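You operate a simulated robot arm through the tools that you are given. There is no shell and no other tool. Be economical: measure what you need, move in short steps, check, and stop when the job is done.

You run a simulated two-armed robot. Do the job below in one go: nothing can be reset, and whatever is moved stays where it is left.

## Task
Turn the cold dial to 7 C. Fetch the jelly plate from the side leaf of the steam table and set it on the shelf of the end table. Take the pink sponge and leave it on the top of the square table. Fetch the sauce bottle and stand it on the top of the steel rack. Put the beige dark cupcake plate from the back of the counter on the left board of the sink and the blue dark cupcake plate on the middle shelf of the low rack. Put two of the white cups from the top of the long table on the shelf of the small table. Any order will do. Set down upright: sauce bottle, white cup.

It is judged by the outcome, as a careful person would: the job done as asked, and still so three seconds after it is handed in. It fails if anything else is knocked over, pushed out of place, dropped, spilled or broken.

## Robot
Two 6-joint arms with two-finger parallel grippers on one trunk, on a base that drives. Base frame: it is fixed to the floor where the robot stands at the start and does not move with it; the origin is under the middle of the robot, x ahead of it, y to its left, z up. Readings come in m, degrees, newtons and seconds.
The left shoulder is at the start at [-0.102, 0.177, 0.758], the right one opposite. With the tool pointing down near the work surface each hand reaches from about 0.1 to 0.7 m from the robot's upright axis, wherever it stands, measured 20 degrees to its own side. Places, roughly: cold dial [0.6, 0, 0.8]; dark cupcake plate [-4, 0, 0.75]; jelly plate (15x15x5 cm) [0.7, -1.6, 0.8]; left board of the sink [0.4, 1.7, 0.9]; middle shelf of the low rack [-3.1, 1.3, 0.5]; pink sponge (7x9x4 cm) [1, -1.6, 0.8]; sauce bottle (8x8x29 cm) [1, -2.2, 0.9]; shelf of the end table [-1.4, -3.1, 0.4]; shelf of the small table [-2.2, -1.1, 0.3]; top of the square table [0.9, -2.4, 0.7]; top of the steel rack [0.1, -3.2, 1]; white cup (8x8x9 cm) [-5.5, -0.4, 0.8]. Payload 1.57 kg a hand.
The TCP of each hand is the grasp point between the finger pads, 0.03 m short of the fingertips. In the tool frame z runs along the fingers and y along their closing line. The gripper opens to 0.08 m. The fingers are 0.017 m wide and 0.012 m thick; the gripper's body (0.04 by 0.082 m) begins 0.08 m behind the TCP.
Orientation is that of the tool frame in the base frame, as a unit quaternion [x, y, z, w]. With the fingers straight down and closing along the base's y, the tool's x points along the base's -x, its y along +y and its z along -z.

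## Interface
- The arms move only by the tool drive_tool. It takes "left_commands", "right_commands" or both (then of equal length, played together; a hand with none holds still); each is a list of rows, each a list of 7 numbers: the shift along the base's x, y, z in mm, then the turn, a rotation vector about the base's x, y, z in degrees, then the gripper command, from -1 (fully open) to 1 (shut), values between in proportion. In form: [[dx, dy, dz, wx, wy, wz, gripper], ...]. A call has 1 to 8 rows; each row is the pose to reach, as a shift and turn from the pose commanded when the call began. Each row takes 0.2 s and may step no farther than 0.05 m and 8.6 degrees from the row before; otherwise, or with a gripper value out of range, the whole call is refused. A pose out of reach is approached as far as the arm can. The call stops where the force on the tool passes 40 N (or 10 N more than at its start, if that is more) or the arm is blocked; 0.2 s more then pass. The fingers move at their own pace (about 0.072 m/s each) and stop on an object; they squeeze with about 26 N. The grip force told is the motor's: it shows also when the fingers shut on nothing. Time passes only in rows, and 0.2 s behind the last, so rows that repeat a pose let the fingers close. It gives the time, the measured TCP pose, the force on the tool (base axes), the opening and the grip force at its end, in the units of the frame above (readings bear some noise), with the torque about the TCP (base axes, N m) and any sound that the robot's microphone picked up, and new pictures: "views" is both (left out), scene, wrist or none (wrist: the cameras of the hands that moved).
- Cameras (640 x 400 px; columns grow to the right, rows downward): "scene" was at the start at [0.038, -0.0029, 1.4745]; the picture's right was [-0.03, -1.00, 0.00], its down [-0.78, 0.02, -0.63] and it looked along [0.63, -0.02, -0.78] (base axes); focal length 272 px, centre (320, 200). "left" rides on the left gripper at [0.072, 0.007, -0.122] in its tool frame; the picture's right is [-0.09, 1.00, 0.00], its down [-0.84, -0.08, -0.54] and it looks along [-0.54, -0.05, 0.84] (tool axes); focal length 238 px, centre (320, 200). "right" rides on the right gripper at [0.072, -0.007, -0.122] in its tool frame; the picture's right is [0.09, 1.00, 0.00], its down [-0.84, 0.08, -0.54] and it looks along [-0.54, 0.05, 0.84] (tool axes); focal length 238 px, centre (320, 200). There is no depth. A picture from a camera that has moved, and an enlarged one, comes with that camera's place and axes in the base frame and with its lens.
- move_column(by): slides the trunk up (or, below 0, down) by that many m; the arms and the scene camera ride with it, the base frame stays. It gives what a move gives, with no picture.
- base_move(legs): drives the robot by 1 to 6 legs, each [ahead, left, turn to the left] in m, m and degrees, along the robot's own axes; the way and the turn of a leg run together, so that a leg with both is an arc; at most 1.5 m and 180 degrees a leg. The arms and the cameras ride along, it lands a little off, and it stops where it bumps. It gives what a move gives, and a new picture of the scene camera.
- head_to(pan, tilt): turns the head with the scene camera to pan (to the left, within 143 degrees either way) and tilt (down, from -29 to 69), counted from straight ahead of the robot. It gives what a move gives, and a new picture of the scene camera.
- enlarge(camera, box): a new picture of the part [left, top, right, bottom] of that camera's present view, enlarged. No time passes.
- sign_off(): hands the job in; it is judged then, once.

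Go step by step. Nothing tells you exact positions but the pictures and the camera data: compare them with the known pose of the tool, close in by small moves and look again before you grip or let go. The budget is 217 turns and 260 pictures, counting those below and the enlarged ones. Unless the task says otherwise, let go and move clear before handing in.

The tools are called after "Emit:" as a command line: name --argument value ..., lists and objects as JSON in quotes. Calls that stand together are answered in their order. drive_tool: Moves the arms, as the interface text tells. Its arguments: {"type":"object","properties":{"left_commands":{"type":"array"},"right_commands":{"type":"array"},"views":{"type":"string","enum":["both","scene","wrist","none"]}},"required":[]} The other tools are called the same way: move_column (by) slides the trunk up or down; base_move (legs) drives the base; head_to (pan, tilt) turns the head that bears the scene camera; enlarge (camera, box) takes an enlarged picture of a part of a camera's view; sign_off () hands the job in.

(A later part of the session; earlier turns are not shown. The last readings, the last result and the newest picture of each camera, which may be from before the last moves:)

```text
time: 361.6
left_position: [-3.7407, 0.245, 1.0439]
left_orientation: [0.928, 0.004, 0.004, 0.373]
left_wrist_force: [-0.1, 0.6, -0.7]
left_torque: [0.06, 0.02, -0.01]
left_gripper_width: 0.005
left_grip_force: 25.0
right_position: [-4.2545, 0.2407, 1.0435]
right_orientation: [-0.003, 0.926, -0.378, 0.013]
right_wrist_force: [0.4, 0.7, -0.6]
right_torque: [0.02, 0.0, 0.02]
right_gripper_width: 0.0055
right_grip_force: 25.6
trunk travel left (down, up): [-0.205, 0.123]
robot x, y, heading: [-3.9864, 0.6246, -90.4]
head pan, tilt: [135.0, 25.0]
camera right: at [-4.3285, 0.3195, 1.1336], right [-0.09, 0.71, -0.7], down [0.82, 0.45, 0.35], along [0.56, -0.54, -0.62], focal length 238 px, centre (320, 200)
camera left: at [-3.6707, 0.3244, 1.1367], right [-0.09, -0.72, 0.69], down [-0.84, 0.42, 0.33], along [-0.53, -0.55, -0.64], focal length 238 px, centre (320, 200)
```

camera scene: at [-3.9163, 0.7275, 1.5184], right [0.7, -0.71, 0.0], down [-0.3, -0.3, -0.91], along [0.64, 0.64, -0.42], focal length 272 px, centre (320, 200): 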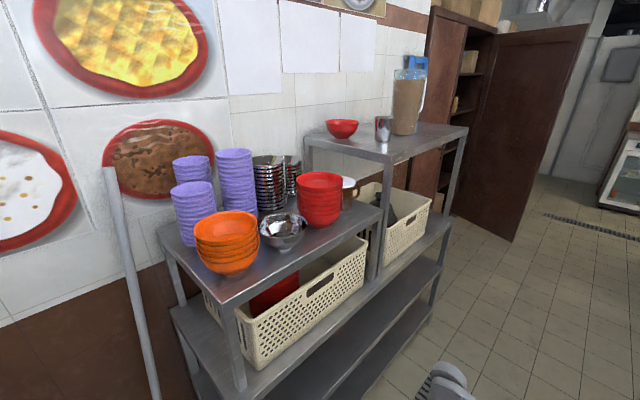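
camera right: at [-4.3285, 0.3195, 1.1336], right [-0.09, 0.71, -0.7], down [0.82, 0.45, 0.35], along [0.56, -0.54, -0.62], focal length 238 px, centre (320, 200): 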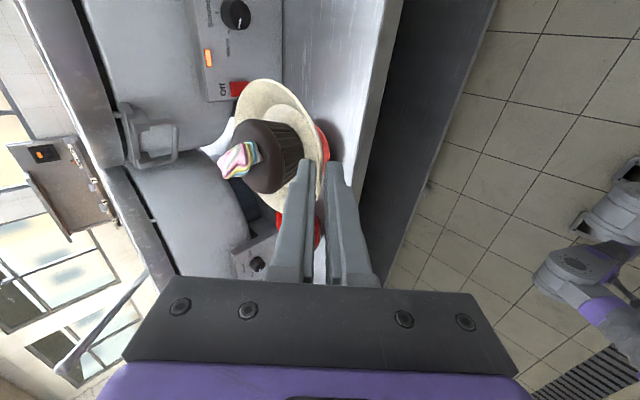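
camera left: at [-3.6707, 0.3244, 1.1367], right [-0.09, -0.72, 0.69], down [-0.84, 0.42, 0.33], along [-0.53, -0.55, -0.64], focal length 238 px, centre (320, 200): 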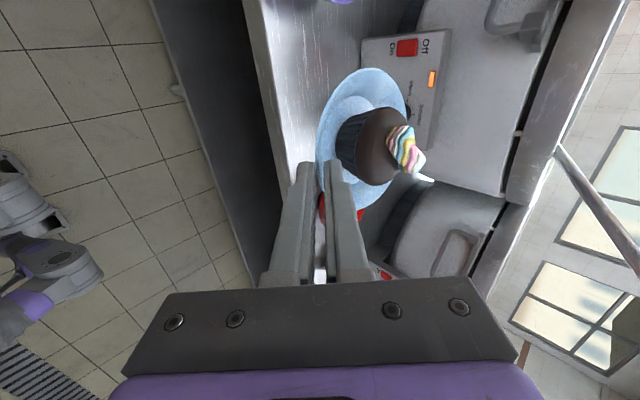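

Both plates are close in. Moving along the aisle to x ≈ -2.9, then turning to face the rack.

Emit:
base_move --legs '[[0.12, 1.06, 0.4], [0, 0, 90], [0, 0, 90]]'

Emit:
head_to --pan 12 --tilt 45

```text
time: 378.6
left_position: [-3.1803, 0.8917, 1.0436]
left_orientation: [-0.003, 0.928, 0.373, -0.003]
left_wrist_force: [-0.9, -0.1, -0.5]
left_torque: [-0.04, -0.03, -0.02]
left_gripper_width: 0.0049
left_grip_force: 25.1
right_position: [-2.6693, 0.8915, 1.0435]
right_orientation: [0.926, 0.003, -0.013, -0.377]
right_wrist_force: [0.1, -0.3, -0.4]
right_torque: [-0.07, -0.02, -0.04]
right_gripper_width: 0.005
right_grip_force: 25.7
trunk travel left (down, up): [-0.205, 0.123]
robot x, y, heading: [-2.94, 0.5089, 90.0]
head pan, tilt: [135.0, 25.0]
camera scene: at [-3.0053, 0.4031, 1.5184], right [-0.7, 0.71, 0.0], down [0.3, 0.3, -0.91], along [-0.64, -0.64, -0.42], focal length 272 px, centre (320, 200)
```

scene: 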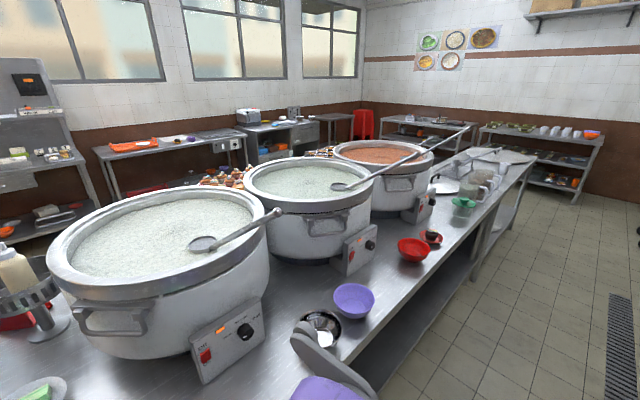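

```text
time: 380.7
left_position: [-3.1806, 0.8904, 1.0437]
left_orientation: [-0.003, 0.928, 0.372, -0.004]
left_wrist_force: [-0.1, -0.3, -2.0]
left_torque: [-0.04, -0.03, -0.01]
left_gripper_width: 0.0048
left_grip_force: 25.4
right_position: [-2.6685, 0.8921, 1.0431]
right_orientation: [0.926, 0.004, -0.013, -0.376]
right_wrist_force: [0.2, -0.1, -1.5]
right_torque: [-0.04, 0.01, 0.04]
right_gripper_width: 0.005
right_grip_force: 25.3
trunk travel left (down, up): [-0.205, 0.123]
robot x, y, heading: [-2.9404, 0.5058, 89.8]
head pan, tilt: [12.0, 45.0]
camera scene: at [-2.9566, 0.5476, 1.4878], right [0.98, 0.2, 0.0], down [0.14, -0.69, -0.71], along [-0.14, 0.69, -0.71], focal length 272 px, centre (320, 200)
```

scene: 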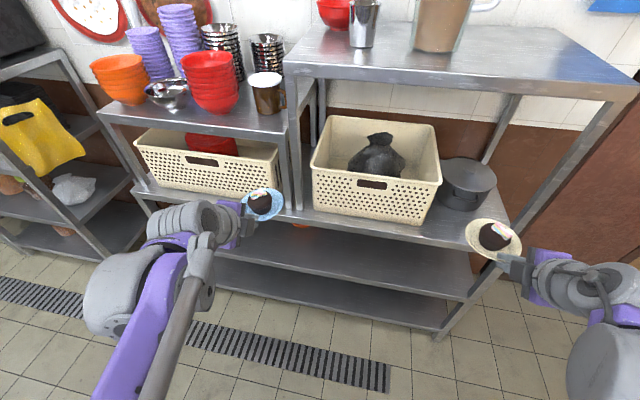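

Emit:
enlarge --camera "scene" --box '[180, 180, 520, 380]'

```text
1.88 times, centred on (350, 280) of scene
camera zoom: at [-2.9566, 0.5476, 1.4878], right [0.98, 0.2, 0.0], down [0.14, -0.69, -0.71], along [-0.14, 0.69, -0.71], focal length 512 px, centre (264, 49)
```

zoom: 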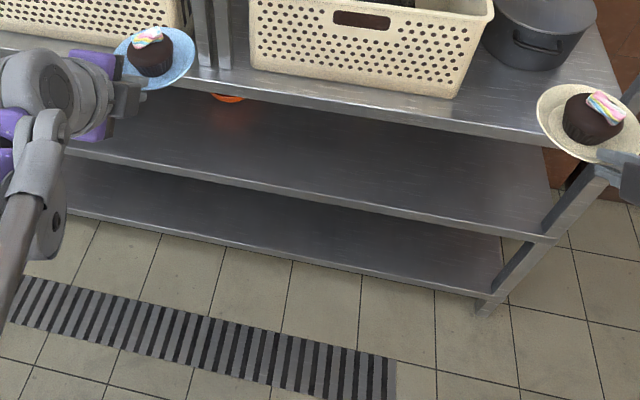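

Shelf heights: crates ≈ 0.76, middle ≈ 0.41, bottom ≈ 0.10. Backing 5 cm, lowering the trunk, then lowering the left hand with the blue plate in front of the middle shelf.

Emit:
base_move --legs '[[-0.05, 0, 0]]'

Emit:
move_column --by -0.2

Emit:
drive_tool --left_commands '[[5, 20, -40, 0, 0, 0, 1], [10, 40, -80, 0, 0, 0, 1], [15, 55, -125, 0, 0, 0, 1], [20, 60, -170, 0, 0, 0, 1], [25, 60, -215, 0, 0, 0, 1], [30, 60, -250, 0, 0, 0, 1]]' --views "both"

```text
time: 381.6
left_position: [-3.1819, 0.8384, 1.0443]
left_orientation: [-0.004, 0.928, 0.373, -0.004]
left_wrist_force: [0.4, 0.1, -1.5]
left_torque: [-0.03, 0.0, -0.01]
left_gripper_width: 0.0051
left_grip_force: 25.4
right_position: [-2.6686, 0.8421, 1.043]
right_orientation: [0.926, 0.004, -0.012, -0.377]
right_wrist_force: [-0.8, 0.5, -0.7]
right_torque: [-0.05, 0.01, -0.01]
right_gripper_width: 0.0051
right_grip_force: 25.4
trunk travel left (down, up): [-0.205, 0.123]
robot x, y, heading: [-2.9402, 0.4568, 89.8]
head pan, tilt: [12.0, 45.0]
camera scene: at [-2.9568, 0.4956, 1.4878], right [0.98, 0.2, 0.0], down [0.14, -0.69, -0.71], along [-0.14, 0.69, -0.71], focal length 272 px, centre (320, 200)
```

scene: 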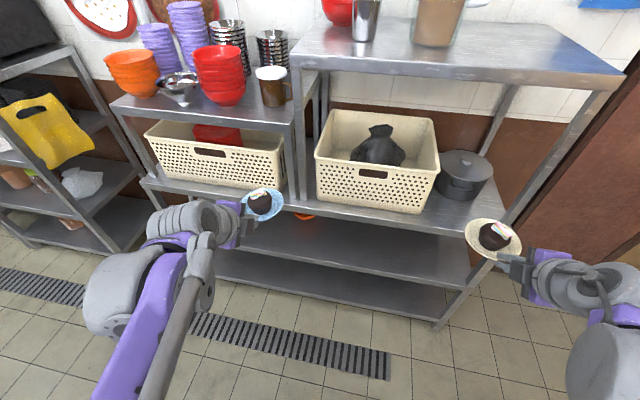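

```text
time: 383.8
left_position: [-3.1818, 0.8375, 0.8431]
left_orientation: [-0.004, 0.928, 0.373, -0.003]
left_wrist_force: [0.3, -0.8, -0.3]
left_torque: [-0.06, -0.03, 0.03]
left_gripper_width: 0.0046
left_grip_force: 25.3
right_position: [-2.6696, 0.8428, 0.843]
right_orientation: [0.926, 0.003, -0.012, -0.377]
right_wrist_force: [-0.5, -0.6, -0.6]
right_torque: [-0.06, -0.01, 0.04]
right_gripper_width: 0.005
right_grip_force: 25.3
trunk travel left (down, up): [-0.005, 0.323]
robot x, y, heading: [-2.9406, 0.4565, 89.8]
head pan, tilt: [12.0, 45.0]
```

```text
time: 385.2
left_position: [-3.1524, 0.9003, 0.5923]
left_orientation: [-0.004, 0.928, 0.373, -0.003]
left_wrist_force: [-0.3, 0.0, -2.4]
left_torque: [-0.04, -0.02, 0.03]
left_gripper_width: 0.0051
left_grip_force: 25.1
right_position: [-2.6695, 0.8437, 0.8422]
right_orientation: [0.926, 0.003, -0.013, -0.376]
right_wrist_force: [0.5, 0.3, -1.4]
right_torque: [-0.07, -0.05, 0.0]
right_gripper_width: 0.005
right_grip_force: 25.4
trunk travel left (down, up): [-0.005, 0.323]
robot x, y, heading: [-2.9404, 0.4561, 89.8]
head pan, tilt: [12.0, 45.0]
camera scene: at [-2.9567, 0.5453, 1.2848], right [0.98, 0.2, 0.0], down [0.14, -0.69, -0.71], along [-0.14, 0.69, -0.71], focal length 272 px, centre (320, 200)
camera left: at [-3.2229, 0.8186, 0.6844], right [0.09, 0.72, 0.69], down [0.84, -0.42, 0.34], along [0.53, 0.55, -0.64], focal length 238 px, centre (320, 200)
```

scene: 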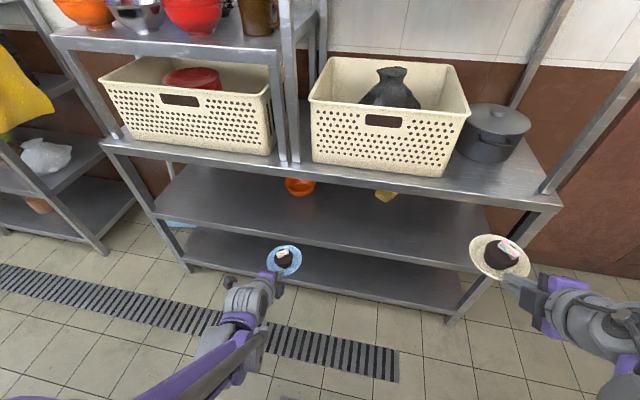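
left: 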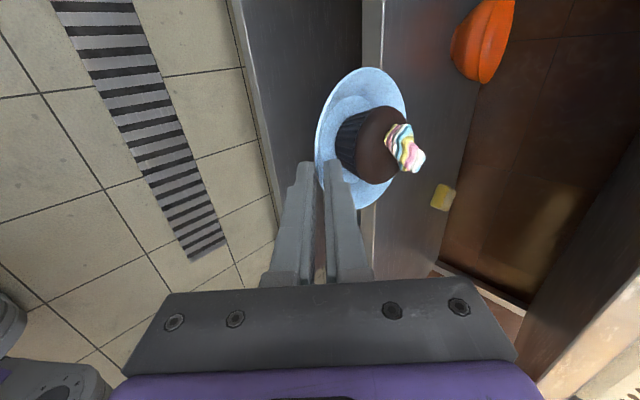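

Middle shelf ≈ 0.43 with an orange bowl at its back left. Moving in with base and arm.

Emit:
base_move --legs '[[0.12, 0, 0]]'

Emit:
drive_tool --left_commands '[[10, 45, -8, 0, 0, 0, 1], [20, 90, -16, 0, 0, 0, 1], [30, 135, -24, 0, 0, 0, 1], [40, 175, -34, 0, 0, 0, 1]]' --views "both"

```text
time: 386.4
left_position: [-3.152, 1.0198, 0.5916]
left_orientation: [-0.004, 0.928, 0.372, -0.003]
left_wrist_force: [0.9, 0.1, -0.5]
left_torque: [-0.08, -0.02, 0.01]
left_gripper_width: 0.0051
left_grip_force: 24.2
right_position: [-2.6703, 0.964, 0.8431]
right_orientation: [0.926, 0.003, -0.013, -0.377]
right_wrist_force: [0.2, 0.1, -1.6]
right_torque: [-0.09, -0.04, 0.01]
right_gripper_width: 0.0051
right_grip_force: 25.4
trunk travel left (down, up): [-0.005, 0.323]
robot x, y, heading: [-2.9418, 0.5784, 89.8]
head pan, tilt: [12.0, 45.0]
camera scene: at [-2.9563, 0.6663, 1.2848], right [0.98, 0.21, 0.0], down [0.15, -0.69, -0.71], along [-0.15, 0.69, -0.71], focal length 272 px, centre (320, 200)
```

scene: 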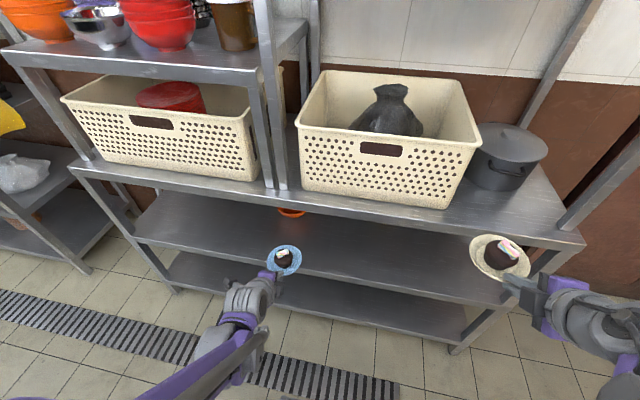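

```text
time: 387.4
left_position: [-3.1129, 1.199, 0.5578]
left_orientation: [-0.005, 0.928, 0.373, -0.003]
left_wrist_force: [-0.3, -0.3, -0.6]
left_torque: [-0.05, 0.03, -0.01]
left_gripper_width: 0.0046
left_grip_force: 25.4
right_position: [-2.6689, 0.9639, 0.8435]
right_orientation: [0.926, 0.003, -0.013, -0.377]
right_wrist_force: [0.0, 0.5, -1.0]
right_torque: [-0.06, -0.02, 0.01]
right_gripper_width: 0.0049
right_grip_force: 25.1
trunk travel left (down, up): [-0.005, 0.323]
robot x, y, heading: [-2.9435, 0.5748, 90.2]
head pan, tilt: [12.0, 45.0]
camera scene: at [-2.9563, 0.6661, 1.2848], right [0.98, 0.21, 0.0], down [0.15, -0.69, -0.71], along [-0.15, 0.69, -0.71], focal length 272 px, centre (320, 200)
camera left: at [-3.182, 1.1178, 0.6508], right [0.09, 0.72, 0.69], down [0.84, -0.42, 0.34], along [0.53, 0.55, -0.64], focal length 238 px, centre (320, 200)
```

scene: 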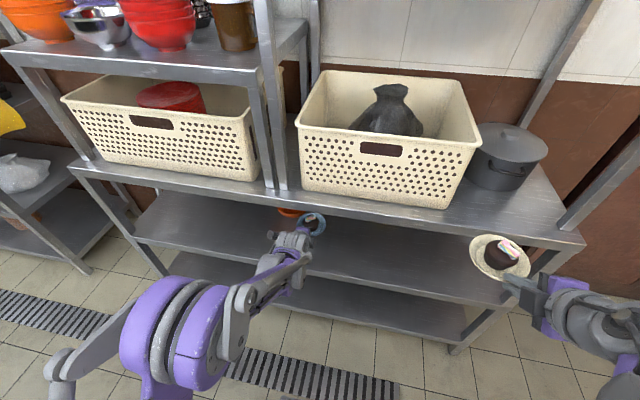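
left: 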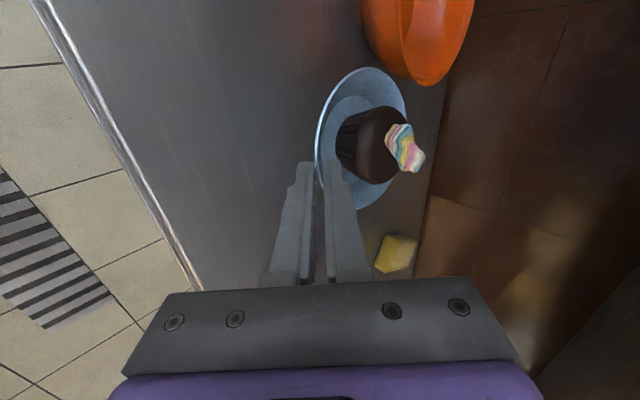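

The orange bowl is close behind, so I'll shift the plate 7 cm right and 2 cm back, then lower it to the shelf.

Emit:
drive_tool --left_commands '[[35, -10, 0, 0, 0, 0, 1], [70, -20, -10, 0, 0, 0, 1], [70, -20, -40, 0, 0, 0, 1], [70, -20, -58, 0, 0, 0, 1], [70, -20, -66, 0, 0, 0, 1], [70, -20, -73, 0, 0, 0, 1], [70, -20, -79, 0, 0, 0, 1], [70, -20, -84, 0, 0, 0, 1]]' --views "both"

```text
time: 388.4
left_position: [-3.0415, 1.1732, 0.5119]
left_orientation: [-0.002, 0.926, 0.379, -0.003]
left_wrist_force: [-0.7, -12.2, 21.8]
left_torque: [0.26, 0.1, 0.01]
left_gripper_width: 0.0072
left_grip_force: 26.2
right_position: [-2.6694, 0.961, 0.8439]
right_orientation: [0.925, 0.003, -0.014, -0.379]
right_wrist_force: [0.1, 0.5, -0.4]
right_torque: [-0.08, 0.01, 0.01]
right_gripper_width: 0.005
right_grip_force: 25.7
trunk travel left (down, up): [-0.005, 0.323]
robot x, y, heading: [-2.9419, 0.5754, 89.9]
head pan, tilt: [12.0, 45.0]
stopped in row 4 (left hand): the force on the tool passed its limit at 69 N (the readings are from after the stop); the commanded pose is now the measured one
camera scene: at [-2.9561, 0.6631, 1.285], right [0.98, 0.21, 0.0], down [0.15, -0.69, -0.71], along [-0.15, 0.69, -0.71], focal length 272 px, centre (320, 200)
camera left: at [-3.1127, 1.0917, 0.6036], right [0.09, 0.71, 0.7], down [0.84, -0.43, 0.33], along [0.53, 0.56, -0.64], focal length 238 px, centre (320, 200)
```

scene: 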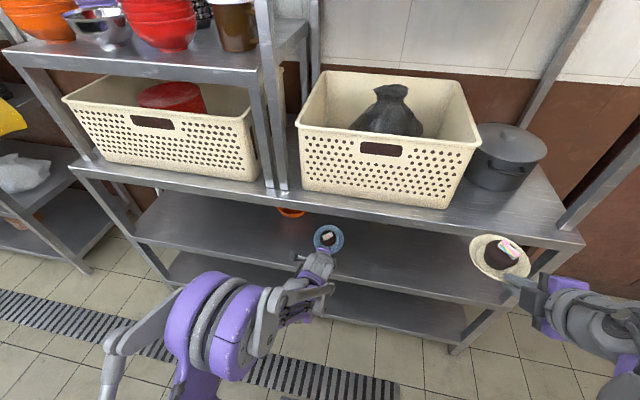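
left: 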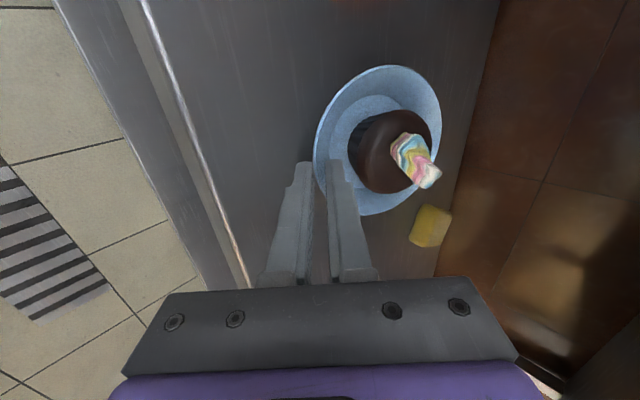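

Shelf contact at z ≈ 0.47. Opening while rising slightly so the plate settles flat.

Emit:
drive_tool --left_commands '[[0, 0, 1, 0, 0, 0, 0.85], [0, 0, 3, 0, 0, 0, 0.7], [0, -1, 5, 0, 0, 0, 0.55], [0, -2, 8, 0, 0, 0, 0.4], [0, -3, 9, 0, 0, 0, 0.3], [0, -3, 9, 0, 0, 0, 0.3]]' --views "wrist"

Emit:
enlarge --camera "scene" --box '[270, 200, 390, 280]'

```text
time: 389.8
left_position: [-3.0423, 1.1707, 0.5186]
left_orientation: [-0.003, 0.926, 0.377, -0.003]
left_wrist_force: [-0.9, 0.4, 0.7]
left_torque: [0.04, 0.02, 0.02]
left_gripper_width: 0.0275
left_grip_force: 0.0
right_position: [-2.6687, 0.9629, 0.8427]
right_orientation: [0.926, 0.003, -0.012, -0.377]
right_wrist_force: [-0.3, 0.1, -0.2]
right_torque: [-0.09, -0.03, 0.0]
right_gripper_width: 0.0049
right_grip_force: 25.1
trunk travel left (down, up): [-0.005, 0.323]
robot x, y, heading: [-2.9457, 0.5791, 89.8]
head pan, tilt: [12.0, 45.0]
camera left: at [-3.1133, 1.09, 0.611], right [0.09, 0.71, 0.69], down [0.84, -0.43, 0.33], along [0.53, 0.56, -0.64], focal length 238 px, centre (320, 200)
```

left: 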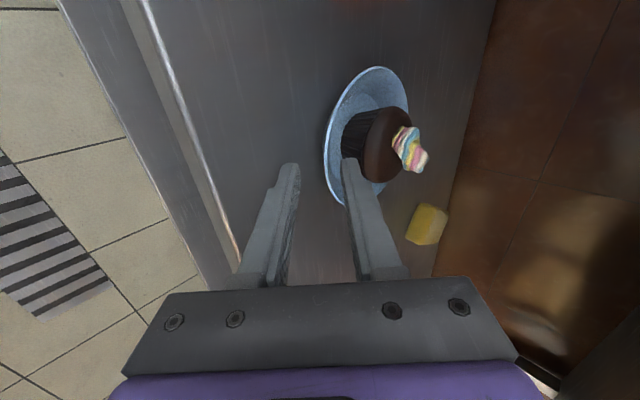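

```text
5.00 times, centred on (330, 240) of scene
camera zoom: at [-2.9565, 0.6656, 1.2848], right [0.98, 0.21, 0.0], down [0.15, -0.69, -0.71], along [-0.15, 0.69, -0.71], focal length 1361 px, centre (270, 0)
```

zoom: 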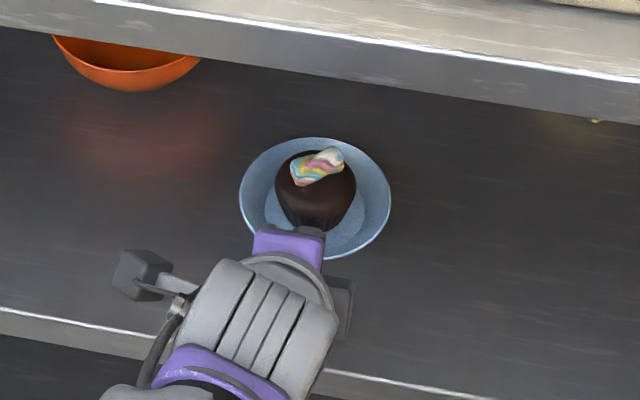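

The plate sits flat with the cupcake upright. Withdrawing along the finger axis.

Emit:
drive_tool --left_commands '[[0, -10, 10, 0, 0, 0, 0.3], [0, -25, 25, 0, 0, 0, 0.2], [0, -45, 42, 0, 0, 0, 0], [0, -85, 50, 0, 0, 0, -0.5], [0, -125, 55, 0, 0, 0, -1], [-10, -165, 55, 0, 0, 0, -1], [-20, -205, 60, 0, 0, 0, -1]]' --views "wrist"

Emit:
enlarge --camera "scene" --box '[230, 190, 430, 320]'

```text
time: 391.4
left_position: [-3.0635, 0.9645, 0.5792]
left_orientation: [-0.004, 0.926, 0.377, -0.004]
left_wrist_force: [0.1, -0.5, -0.3]
left_torque: [-0.02, -0.03, 0.02]
left_gripper_width: 0.08
left_grip_force: 0.0
right_position: [-2.6687, 0.9633, 0.8431]
right_orientation: [0.926, 0.003, -0.013, -0.377]
right_wrist_force: [0.5, -0.2, -0.9]
right_torque: [-0.06, -0.02, 0.0]
right_gripper_width: 0.0047
right_grip_force: 25.2
trunk travel left (down, up): [-0.005, 0.323]
robot x, y, heading: [-2.9449, 0.5792, 89.7]
head pan, tilt: [12.0, 45.0]
camera left: at [-3.1349, 0.8838, 0.6709], right [0.09, 0.71, 0.69], down [0.84, -0.43, 0.33], along [0.53, 0.56, -0.64], focal length 238 px, centre (320, 200)
```

left: 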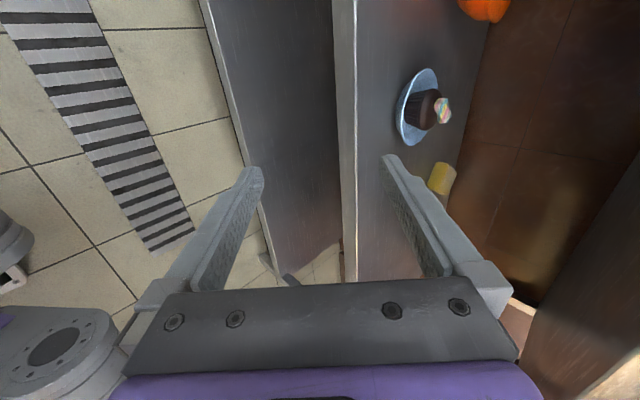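

```text
3.08 times, centred on (330, 255) of scene
camera zoom: at [-2.9565, 0.6651, 1.2849], right [0.98, 0.21, 0.0], down [0.15, -0.69, -0.71], along [-0.15, 0.69, -0.71], focal length 837 px, centre (289, 31)
```

zoom: 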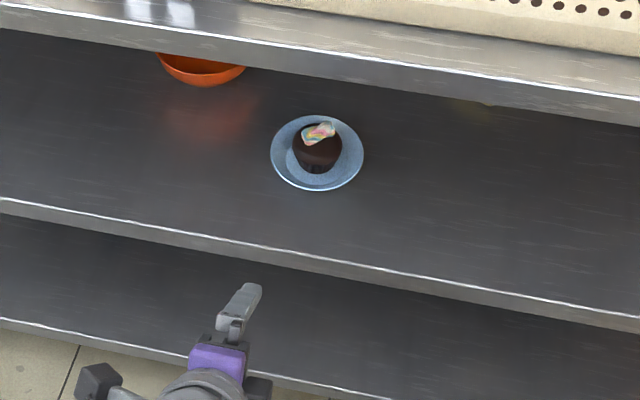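

Blue plate done. Backing off, raising trunk and left hand, then turning east towards the sink.

Emit:
base_move --legs '[[-0.1, 0, 0]]'

Emit:
move_column --by 0.2

Emit:
drive_tool --left_commands '[[-20, 0, 40, 0, 0, 0, -1], [-40, 0, 80, 0, 0, 0, -1], [-60, 0, 120, 0, 0, 0, -1], [-80, 0, 160, 0, 0, 0, -1], [-100, 0, 200, 0, 0, 0, -1]]' --views "none"

Emit:
base_move --legs '[[0, 0, -90]]'

Emit:
head_to --pan 5 --tilt 20

```text
time: 392.5
left_position: [-3.0643, 0.8662, 0.5773]
left_orientation: [-0.004, 0.926, 0.377, -0.004]
left_wrist_force: [0.3, -1.0, 0.2]
left_torque: [0.02, 0.01, 0.01]
left_gripper_width: 0.0802
left_grip_force: 0.0
right_position: [-2.6697, 0.8653, 0.8438]
right_orientation: [0.926, 0.004, -0.013, -0.378]
right_wrist_force: [0.2, 0.1, -1.5]
right_torque: [-0.06, -0.03, 0.02]
right_gripper_width: 0.0047
right_grip_force: 25.9
trunk travel left (down, up): [-0.005, 0.323]
robot x, y, heading: [-2.9391, 0.4808, 89.7]
head pan, tilt: [12.0, 45.0]
camera scene: at [-2.9567, 0.5658, 1.2849], right [0.98, 0.21, 0.0], down [0.15, -0.69, -0.71], along [-0.15, 0.69, -0.71], focal length 272 px, centre (320, 200)
```

scene: 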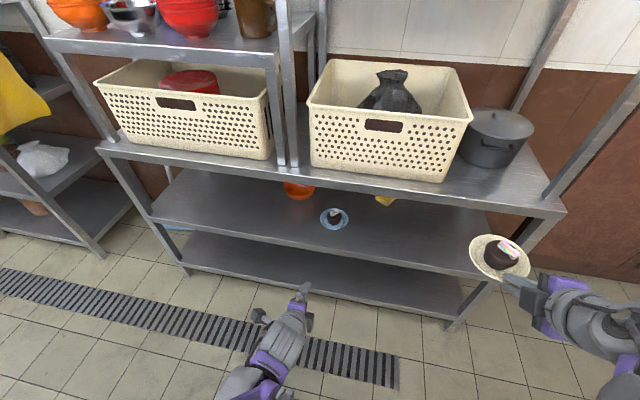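

```text
time: 394.7
left_position: [-3.0633, 0.8674, 0.779]
left_orientation: [-0.004, 0.926, 0.376, -0.004]
left_wrist_force: [-0.3, 0.4, 0.5]
left_torque: [-0.02, -0.02, 0.02]
left_gripper_width: 0.0799
left_grip_force: 0.1
right_position: [-2.6686, 0.865, 1.0426]
right_orientation: [0.926, 0.004, -0.012, -0.376]
right_wrist_force: [0.8, 0.3, -0.9]
right_torque: [-0.07, 0.0, -0.01]
right_gripper_width: 0.0048
right_grip_force: 24.9
trunk travel left (down, up): [-0.205, 0.123]
robot x, y, heading: [-2.9417, 0.481, 89.7]
head pan, tilt: [12.0, 45.0]
```

```text
time: 395.9
left_position: [-3.1639, 0.8666, 0.9815]
left_orientation: [-0.004, 0.926, 0.378, -0.003]
left_wrist_force: [0.9, 0.1, -0.1]
left_torque: [0.0, -0.01, -0.01]
left_gripper_width: 0.0799
left_grip_force: 0.1
right_position: [-2.6685, 0.864, 1.0426]
right_orientation: [0.926, 0.004, -0.012, -0.377]
right_wrist_force: [-0.1, -0.9, -0.4]
right_torque: [-0.08, -0.04, -0.02]
right_gripper_width: 0.0044
right_grip_force: 25.1
trunk travel left (down, up): [-0.205, 0.123]
robot x, y, heading: [-2.9407, 0.4803, 89.9]
head pan, tilt: [12.0, 45.0]
```

```text
time: 400.2
left_position: [-2.5454, 0.6883, 0.9807]
left_orientation: [0.663, 0.648, 0.265, 0.267]
left_wrist_force: [-1.0, -0.4, 0.2]
left_torque: [-0.01, 0.01, 0.0]
left_gripper_width: 0.0802
left_grip_force: 0.1
right_position: [-2.5633, 0.1957, 1.0434]
right_orientation: [-0.647, 0.663, -0.261, 0.272]
right_wrist_force: [0.2, -0.7, -1.1]
right_torque: [0.0, 0.05, 0.0]
right_gripper_width: 0.0045
right_grip_force: 25.3
trunk travel left (down, up): [-0.205, 0.123]
robot x, y, heading: [-2.9376, 0.4811, -1.7]
head pan, tilt: [12.0, 45.0]
camera scene: at [-2.8987, 0.4933, 1.4878], right [0.18, -0.98, 0.0], down [-0.7, -0.12, -0.71], along [0.7, 0.12, -0.71], focal length 272 px, centre (320, 200)
```

scene: 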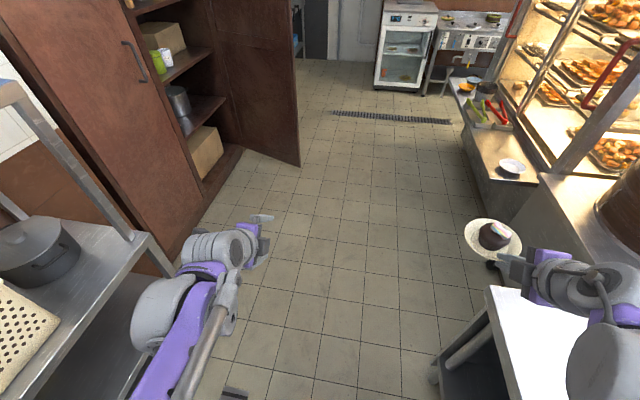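

```text
time: 401.1
left_position: [-2.5456, 0.6875, 0.9813]
left_orientation: [0.662, 0.648, 0.264, 0.268]
left_wrist_force: [-0.2, -0.6, 0.0]
left_torque: [0.01, 0.03, -0.05]
left_gripper_width: 0.0803
left_grip_force: 0.0
right_position: [-2.5632, 0.195, 1.0427]
right_orientation: [-0.648, 0.662, -0.262, 0.271]
right_wrist_force: [0.5, -0.2, -1.5]
right_torque: [0.01, 0.03, -0.01]
right_gripper_width: 0.0045
right_grip_force: 24.5
trunk travel left (down, up): [-0.205, 0.123]
robot x, y, heading: [-2.941, 0.4747, -1.9]
head pan, tilt: [5.0, 20.0]
camera scene: at [-2.8857, 0.484, 1.5264], right [0.05, -1.0, 0.0], down [-0.34, -0.02, -0.94], along [0.94, 0.05, -0.34], focal length 272 px, centre (320, 200)
```

scene: 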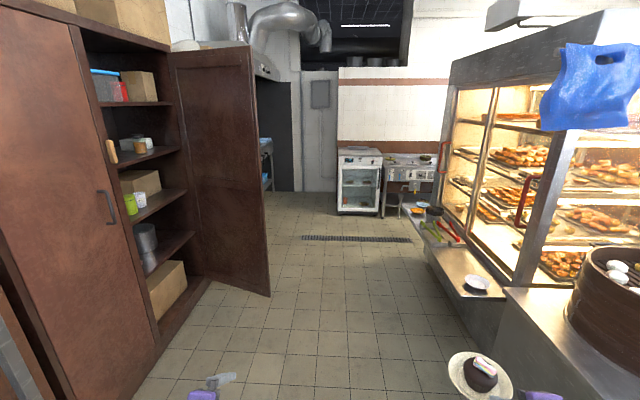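

The way east is clear. Driving along towards the start area.

Emit:
base_move --legs '[[0.5, 0.05, 1.9], [1.45, 0, 0]]'

Emit:
head_to --pan 40 --tilt 22

```text
time: 410.7
left_position: [-0.6275, 0.7398, 0.9824]
left_orientation: [0.653, 0.657, 0.268, 0.265]
left_wrist_force: [-0.3, -0.7, 0.3]
left_torque: [-0.01, 0.01, 0.03]
left_gripper_width: 0.0799
left_grip_force: 0.0
right_position: [-0.6311, 0.2462, 1.0423]
right_orientation: [0.657, -0.652, 0.258, -0.275]
right_wrist_force: [0.0, -0.3, -1.4]
right_torque: [-0.01, 0.1, 0.02]
right_gripper_width: 0.0039
right_grip_force: 24.7
trunk travel left (down, up): [-0.205, 0.123]
robot x, y, heading: [-1.015, 0.5152, 0.0]
head pan, tilt: [5.0, 20.0]
camera scene: at [-0.9624, 0.5253, 1.5264], right [0.08, -1.0, 0.0], down [-0.34, -0.03, -0.94], along [0.94, 0.08, -0.34], focal length 272 px, centre (320, 200)
```

scene: 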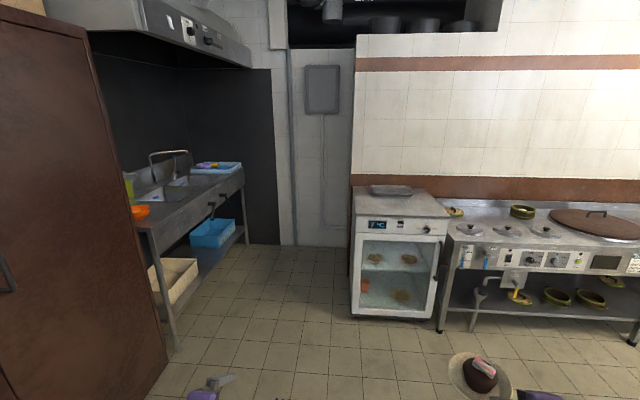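

```text
time: 411.7
left_position: [-0.628, 0.7396, 0.9804]
left_orientation: [0.653, 0.658, 0.267, 0.264]
left_wrist_force: [0.1, 0.3, -0.8]
left_torque: [0.01, -0.02, -0.01]
left_gripper_width: 0.0799
left_grip_force: 0.0
right_position: [-0.6325, 0.246, 1.044]
right_orientation: [0.657, -0.652, 0.258, -0.276]
right_wrist_force: [-0.2, -0.3, -0.5]
right_torque: [-0.01, 0.07, 0.02]
right_gripper_width: 0.0039
right_grip_force: 24.7
trunk travel left (down, up): [-0.205, 0.123]
robot x, y, heading: [-1.0171, 0.5185, -0.1]
head pan, tilt: [40.0, 22.0]
camera scene: at [-0.984, 0.5769, 1.5232], right [0.64, -0.77, 0.0], down [-0.29, -0.24, -0.93], along [0.71, 0.59, -0.37], focal length 272 px, centre (320, 200)
```

scene: 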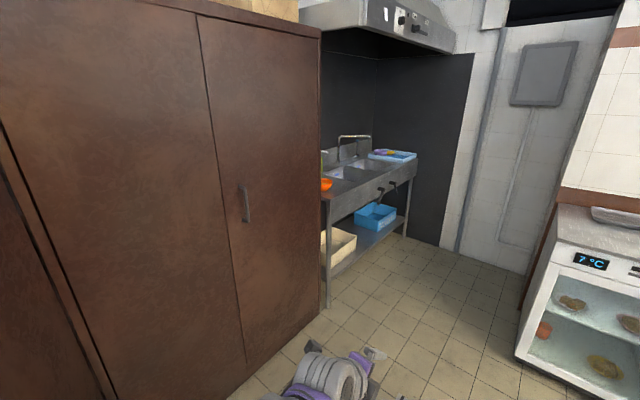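

The display now reads 7 °C. The sink stands at y ≥ 1.56 with its left board near [0.4, 1.7]. Driving to face it.

Emit:
base_move --legs '[[0.7, 0, 0], [0.5, 0.32, 0], [0, 0, 90]]'

Emit:
head_to --pan -12 --tilt 42

```text
time: 422.4
left_position: [-0.0301, 1.2267, 0.9813]
left_orientation: [0.003, 0.926, 0.377, -0.001]
left_wrist_force: [-0.5, 0.8, -0.7]
left_torque: [0.04, -0.01, 0.0]
left_gripper_width: 0.08
left_grip_force: 0.1
right_position: [0.4639, 1.2164, 1.0425]
right_orientation: [0.926, -0.003, -0.01, -0.377]
right_wrist_force: [-0.1, 0.7, -1.1]
right_torque: [-0.09, 0.04, -0.02]
right_gripper_width: 0.0035
right_grip_force: 24.4
trunk travel left (down, up): [-0.205, 0.123]
robot x, y, heading: [0.1867, 0.8322, 89.0]
head pan, tilt: [40.0, 22.0]
camera scene: at [0.1285, 0.8674, 1.5232], right [0.78, 0.63, 0.0], down [0.24, -0.29, -0.93], along [-0.58, 0.72, -0.37], focal length 272 px, centre (320, 200)
```

scene: 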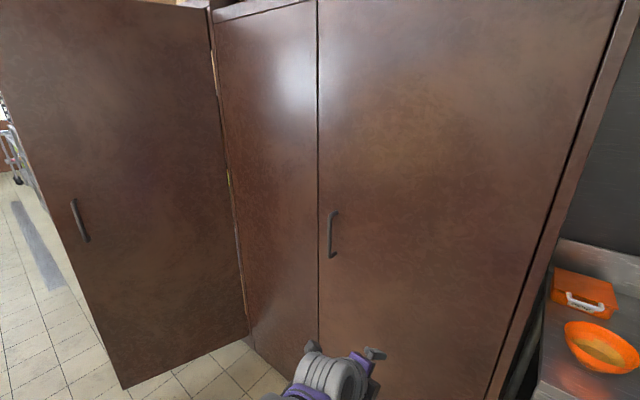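

```text
time: 423.6
left_position: [-0.0296, 1.2275, 0.982]
left_orientation: [0.004, 0.926, 0.377, -0.001]
left_wrist_force: [-0.4, -0.6, -1.5]
left_torque: [0.03, -0.01, 0.02]
left_gripper_width: 0.0799
left_grip_force: 0.1
right_position: [0.4636, 1.217, 1.0429]
right_orientation: [0.926, -0.003, -0.01, -0.377]
right_wrist_force: [1.0, 0.8, -1.3]
right_torque: [-0.11, 0.0, -0.01]
right_gripper_width: 0.0034
right_grip_force: 24.7
trunk travel left (down, up): [-0.205, 0.123]
robot x, y, heading: [0.1893, 0.836, 89.1]
head pan, tilt: [-12.0, 42.0]
camera scene: at [0.2056, 0.8768, 1.4921], right [0.97, -0.22, 0.0], down [-0.15, -0.65, -0.74], along [0.17, 0.72, -0.67], focal length 272 px, centre (320, 200)
```

scene: 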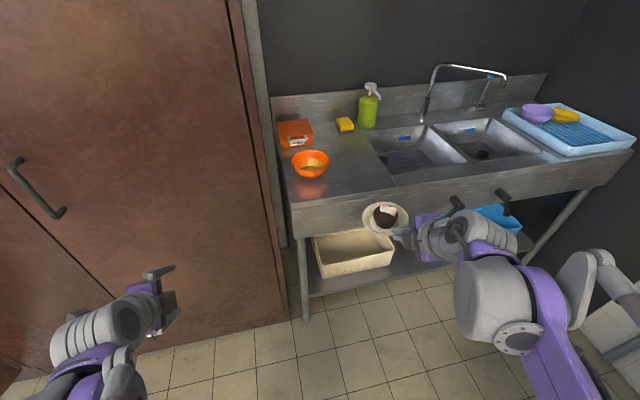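

The left board's free space lies right of the orange bowl: target plate centre ≈ [0.535, 1.66]. Moving in with base and arm, keeping height.

Emit:
base_move --legs '[[0.17, 0, 0]]'

Emit:
drive_tool --right_commands '[[15, 40, 0, 0, 0, 0, 1], [30, 80, 0, 0, 0, 0, 1], [45, 120, 0, 0, 0, 0, 1], [60, 160, 0, 0, 0, 0, 1], [70, 195, 0, 0, 0, 0, 1]]' --views "both"

```text
time: 425.1
left_position: [-0.0289, 1.3905, 0.9814]
left_orientation: [0.001, 0.927, 0.376, -0.001]
left_wrist_force: [-0.3, -0.5, -0.5]
left_torque: [-0.01, 0.04, 0.0]
left_gripper_width: 0.08
left_grip_force: 0.1
right_position: [0.464, 1.3816, 1.0428]
right_orientation: [0.926, -0.002, -0.01, -0.377]
right_wrist_force: [0.2, 0.4, -1.7]
right_torque: [-0.11, -0.03, 0.03]
right_gripper_width: 0.0033
right_grip_force: 24.7
trunk travel left (down, up): [-0.205, 0.123]
robot x, y, heading: [0.1883, 0.9994, 89.3]
head pan, tilt: [-12.0, 42.0]
camera scene: at [0.208, 1.0415, 1.4921], right [0.98, -0.22, 0.0], down [-0.15, -0.65, -0.74], along [0.16, 0.72, -0.67], focal length 272 px, centre (320, 200)
```

scene: 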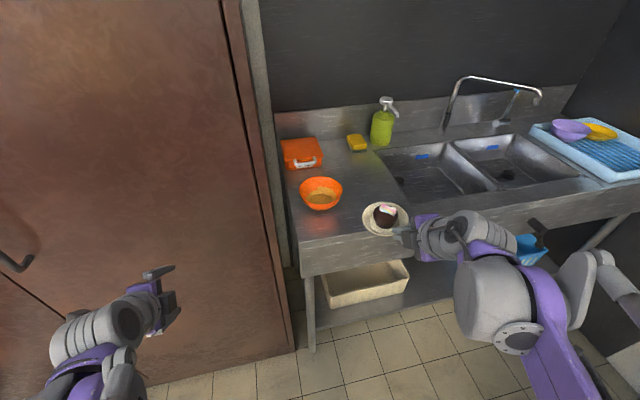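

```text
time: 426.3
left_position: [-0.0285, 1.3902, 0.9806]
left_orientation: [0.002, 0.927, 0.376, -0.001]
left_wrist_force: [0.1, -0.3, 0.6]
left_torque: [-0.02, 0.01, 0.01]
left_gripper_width: 0.08
left_grip_force: 0.0
right_position: [0.5331, 1.5785, 1.0437]
right_orientation: [0.926, -0.001, -0.011, -0.377]
right_wrist_force: [0.5, -0.1, -0.7]
right_torque: [-0.08, 0.0, 0.01]
right_gripper_width: 0.0033
right_grip_force: 24.1
trunk travel left (down, up): [-0.205, 0.123]
robot x, y, heading: [0.1915, 0.9975, 89.1]
head pan, tilt: [-12.0, 42.0]
camera scene: at [0.2084, 1.0419, 1.492], right [0.98, -0.22, 0.0], down [-0.15, -0.65, -0.74], along [0.16, 0.72, -0.67], focal length 272 px, centre (320, 200)
camera right: at [0.6073, 1.4975, 1.1341], right [0.08, -0.71, -0.7], down [-0.83, -0.44, 0.35], along [-0.56, 0.55, -0.62], focal length 238 px, centre (320, 200)
```

scene: 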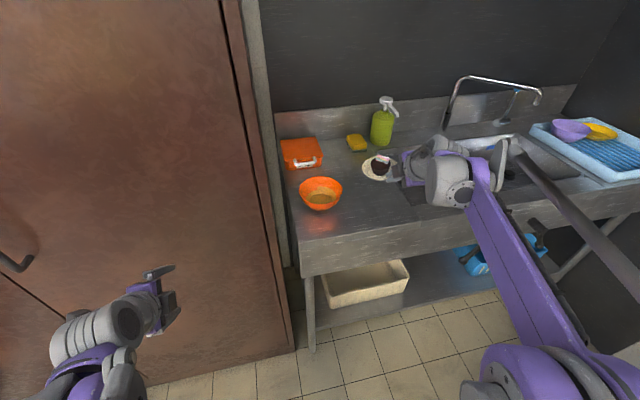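
right: 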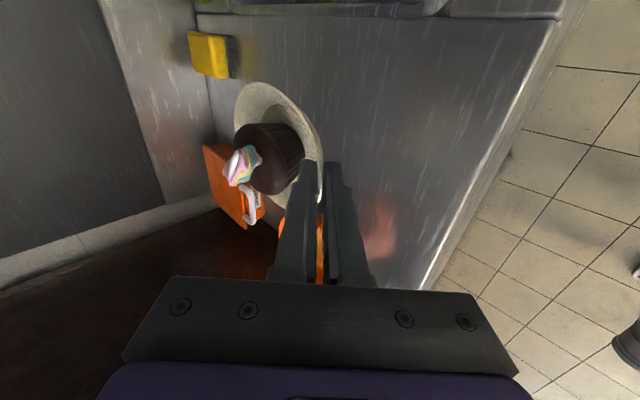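

The plate is over free board space. Lowering gently to contact.

Emit:
drive_tool --right_commands '[[0, 0, -25, 0, 0, 0, 1], [0, 0, -45, 0, 0, 0, 1], [0, 0, -58, 0, 0, 0, 1], [0, 0, -68, 0, 0, 0, 1], [0, 0, -77, 0, 0, 0, 1], [0, 0, -85, 0, 0, 0, 1], [0, 0, -92, 0, 0, 0, 1], [0, 0, -98, 0, 0, 0, 1]]' --views "both"

```text
time: 428.1
left_position: [-0.0285, 1.3901, 0.9826]
left_orientation: [0.001, 0.927, 0.376, -0.001]
left_wrist_force: [0.6, 0.3, -0.5]
left_torque: [-0.02, -0.02, -0.03]
left_gripper_width: 0.0801
left_grip_force: 0.0
right_position: [0.534, 1.5756, 0.9458]
right_orientation: [0.926, -0.001, -0.011, -0.376]
right_wrist_force: [0.0, 0.3, -1.1]
right_torque: [-0.03, 0.0, -0.01]
right_gripper_width: 0.0031
right_grip_force: 24.4
trunk travel left (down, up): [-0.205, 0.123]
robot x, y, heading: [0.1902, 0.9943, 89.2]
head pan, tilt: [-12.0, 42.0]
camera scene: at [0.2081, 1.0408, 1.4921], right [0.98, -0.22, 0.0], down [-0.15, -0.65, -0.74], along [0.16, 0.72, -0.67], focal length 272 px, centre (320, 200)
camera right: at [0.6099, 1.4951, 1.0346], right [0.08, -0.71, -0.7], down [-0.83, -0.44, 0.35], along [-0.56, 0.55, -0.62], focal length 238 px, centre (320, 200)
```

scene: 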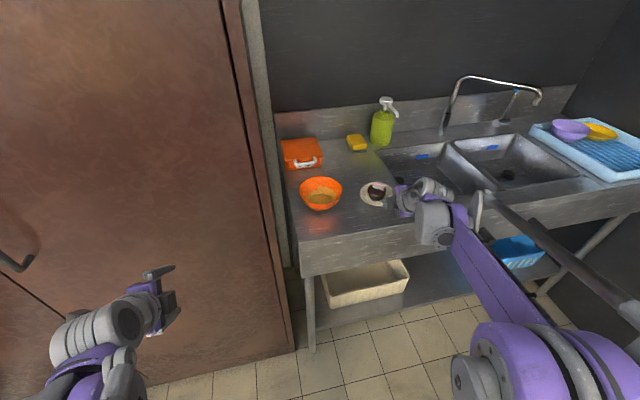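
right: 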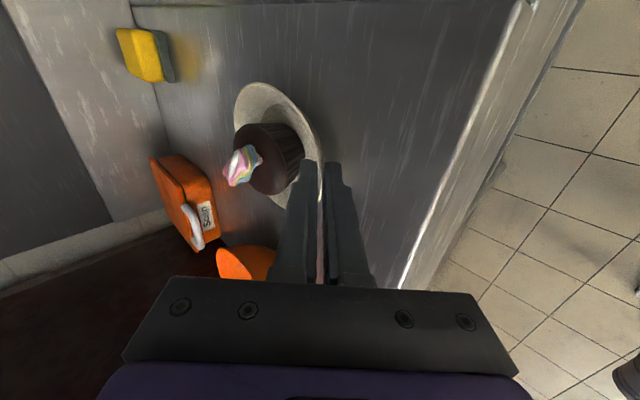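

Still above the board. Continuing down gently.

Emit:
drive_tool --right_commands '[[0, 0, -7, 0, 0, 0, 1], [0, 0, -14, 0, 0, 0, 1], [0, 0, -21, 0, 0, 0, 1], [0, 0, -28, 0, 0, 0, 1], [0, 0, -35, 0, 0, 0, 1], [0, 0, -42, 0, 0, 0, 1], [0, 0, -49, 0, 0, 0, 1], [0, 0, -56, 0, 0, 0, 1]]' --views "both"

```text
time: 428.9
left_position: [-0.0291, 1.3874, 0.9823]
left_orientation: [0.001, 0.926, 0.378, -0.001]
left_wrist_force: [-0.1, -0.5, 0.6]
left_torque: [0.03, 0.01, 0.03]
left_gripper_width: 0.08
left_grip_force: 0.1
right_position: [0.5364, 1.5746, 0.931]
right_orientation: [0.924, -0.004, -0.009, -0.383]
right_wrist_force: [-4.8, -11.7, 24.5]
right_torque: [0.26, 0.14, 0.08]
right_gripper_width: 0.0056
right_grip_force: 25.9
trunk travel left (down, up): [-0.205, 0.123]
robot x, y, heading: [0.1871, 0.9972, 88.9]
head pan, tilt: [-12.0, 42.0]
stopped in row 4 (right hand): the force on the tool passed its limit at 48 N (the readings are from after the stop); the commanded pose is now the measured one
camera scene: at [0.2061, 1.0365, 1.4923], right [0.98, -0.22, 0.0], down [-0.15, -0.65, -0.75], along [0.17, 0.73, -0.67], focal length 272 px, centre (320, 200)
camera right: at [0.6088, 1.4928, 1.0205], right [0.08, -0.7, -0.71], down [-0.83, -0.44, 0.34], along [-0.55, 0.56, -0.62], focal length 238 px, centre (320, 200)
```

scene: 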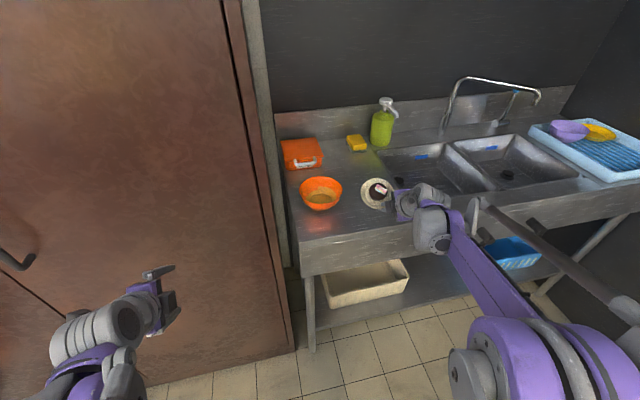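
right: 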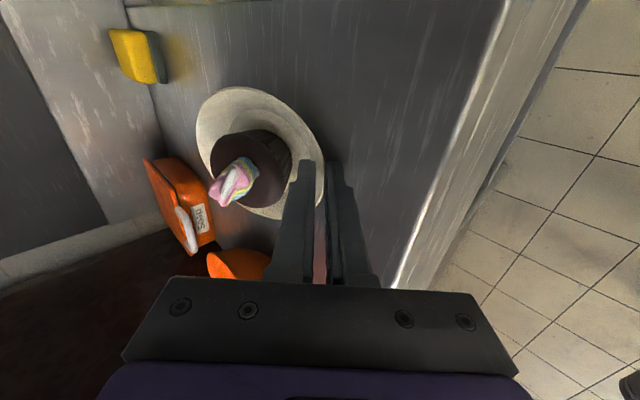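

Contact with the board. Opening while rising slightly.

Emit:
drive_tool --right_commands '[[0, 0, 1, 0, 0, 0, 0.85], [0, 0, 3, 0, 0, 0, 0.7], [0, -1, 5, 0, 0, 0, 0.55], [0, -2, 8, 0, 0, 0, 0.4], [0, -3, 9, 0, 0, 0, 0.3], [0, -3, 9, 0, 0, 0, 0.3]]' --views "wrist"

Emit:
enlarge --camera "scene" --box '[300, 150, 440, 250]'

```text
time: 430.3
left_position: [-0.0285, 1.3906, 0.9802]
left_orientation: [0.001, 0.927, 0.376, -0.001]
left_wrist_force: [-1.0, -0.2, -0.2]
left_torque: [-0.01, -0.02, 0.01]
left_gripper_width: 0.08
left_grip_force: 0.1
right_position: [0.5365, 1.5739, 0.9384]
right_orientation: [0.925, -0.003, -0.009, -0.381]
right_wrist_force: [0.0, 4.4, 4.3]
right_torque: [0.18, -0.01, 0.04]
right_gripper_width: 0.0223
right_grip_force: 0.1
trunk travel left (down, up): [-0.205, 0.123]
robot x, y, heading: [0.1902, 1.0015, 89.0]
head pan, tilt: [-12.0, 42.0]
camera right: at [0.6103, 1.4926, 1.027], right [0.08, -0.71, -0.7], down [-0.83, -0.44, 0.35], along [-0.55, 0.56, -0.62], focal length 238 px, centre (320, 200)
```

right: 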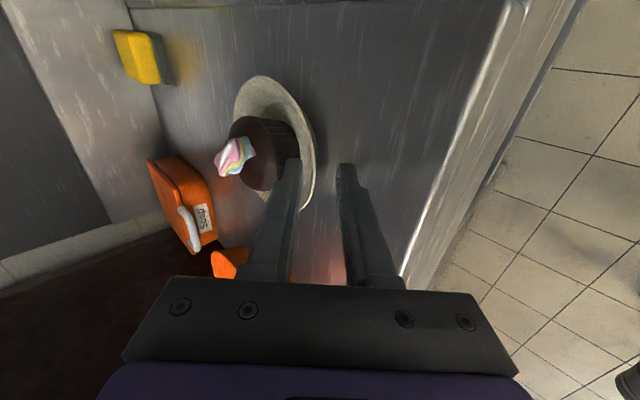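

```text
4.00 times, centred on (370, 200) of scene
camera zoom: at [0.2077, 1.0408, 1.4921], right [0.98, -0.22, 0.0], down [-0.15, -0.65, -0.74], along [0.16, 0.72, -0.67], focal length 1088 px, centre (120, 200)
```

zoom: 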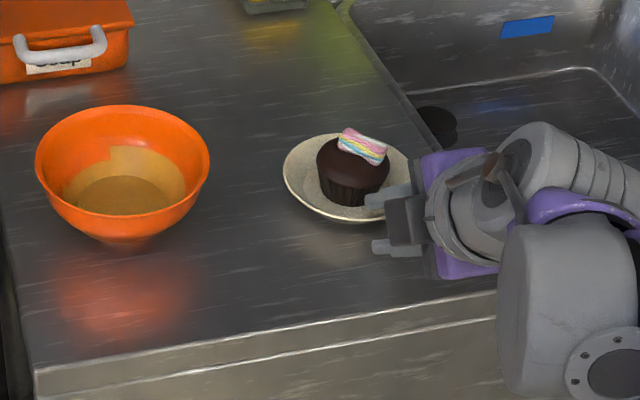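

The plate is down on the left board. Withdrawing along the finger axis.

Emit:
drive_tool --right_commands '[[0, -9, 10, 0, 0, 0, 0.3], [0, -24, 25, 0, 0, 0, 0.2], [0, -44, 44, 0, 0, 0, 0], [0, -80, 70, 0, 0, 0, -0.5], [0, -120, 90, 0, 0, 0, -1], [0, -165, 100, 0, 0, 0, -1]]' --views "wrist"

Emit:
enlarge --camera "scene" --box '[260, 130, 440, 260]'

```text
time: 431.7
left_position: [-0.0296, 1.3897, 0.9804]
left_orientation: [0.001, 0.926, 0.377, -0.001]
left_wrist_force: [0.5, 0.0, -0.1]
left_torque: [0.04, 0.01, -0.02]
left_gripper_width: 0.0799
left_grip_force: 0.1
right_position: [0.5333, 1.4059, 1.0377]
right_orientation: [0.925, -0.002, -0.008, -0.381]
right_wrist_force: [0.4, -0.1, 0.8]
right_torque: [0.0, 0.01, -0.03]
right_gripper_width: 0.0803
right_grip_force: 0.0
trunk travel left (down, up): [-0.205, 0.123]
robot x, y, heading: [0.1899, 1.002, 89.2]
head pan, tilt: [-12.0, 42.0]
camera right: at [0.6078, 1.3249, 1.1271], right [0.08, -0.71, -0.7], down [-0.83, -0.44, 0.35], along [-0.55, 0.56, -0.62], focal length 238 px, centre (320, 200)
```

right: 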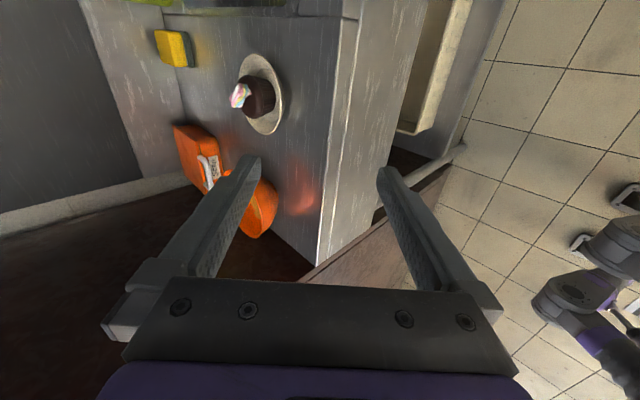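

```text
3.08 times, centred on (350, 195) of scene
camera zoom: at [0.2073, 1.039, 1.4921], right [0.98, -0.22, 0.0], down [-0.15, -0.65, -0.74], along [0.16, 0.73, -0.67], focal length 837 px, centre (228, 215)
```

zoom: 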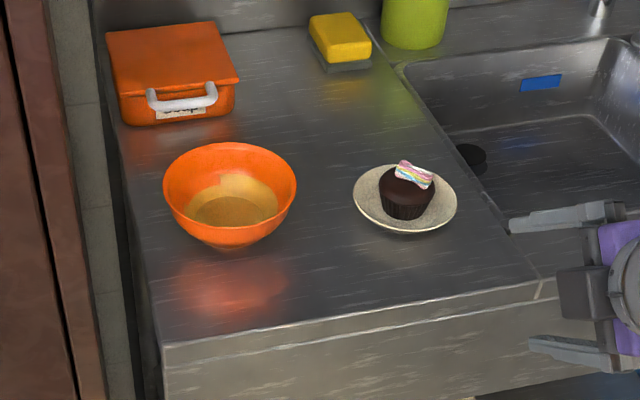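

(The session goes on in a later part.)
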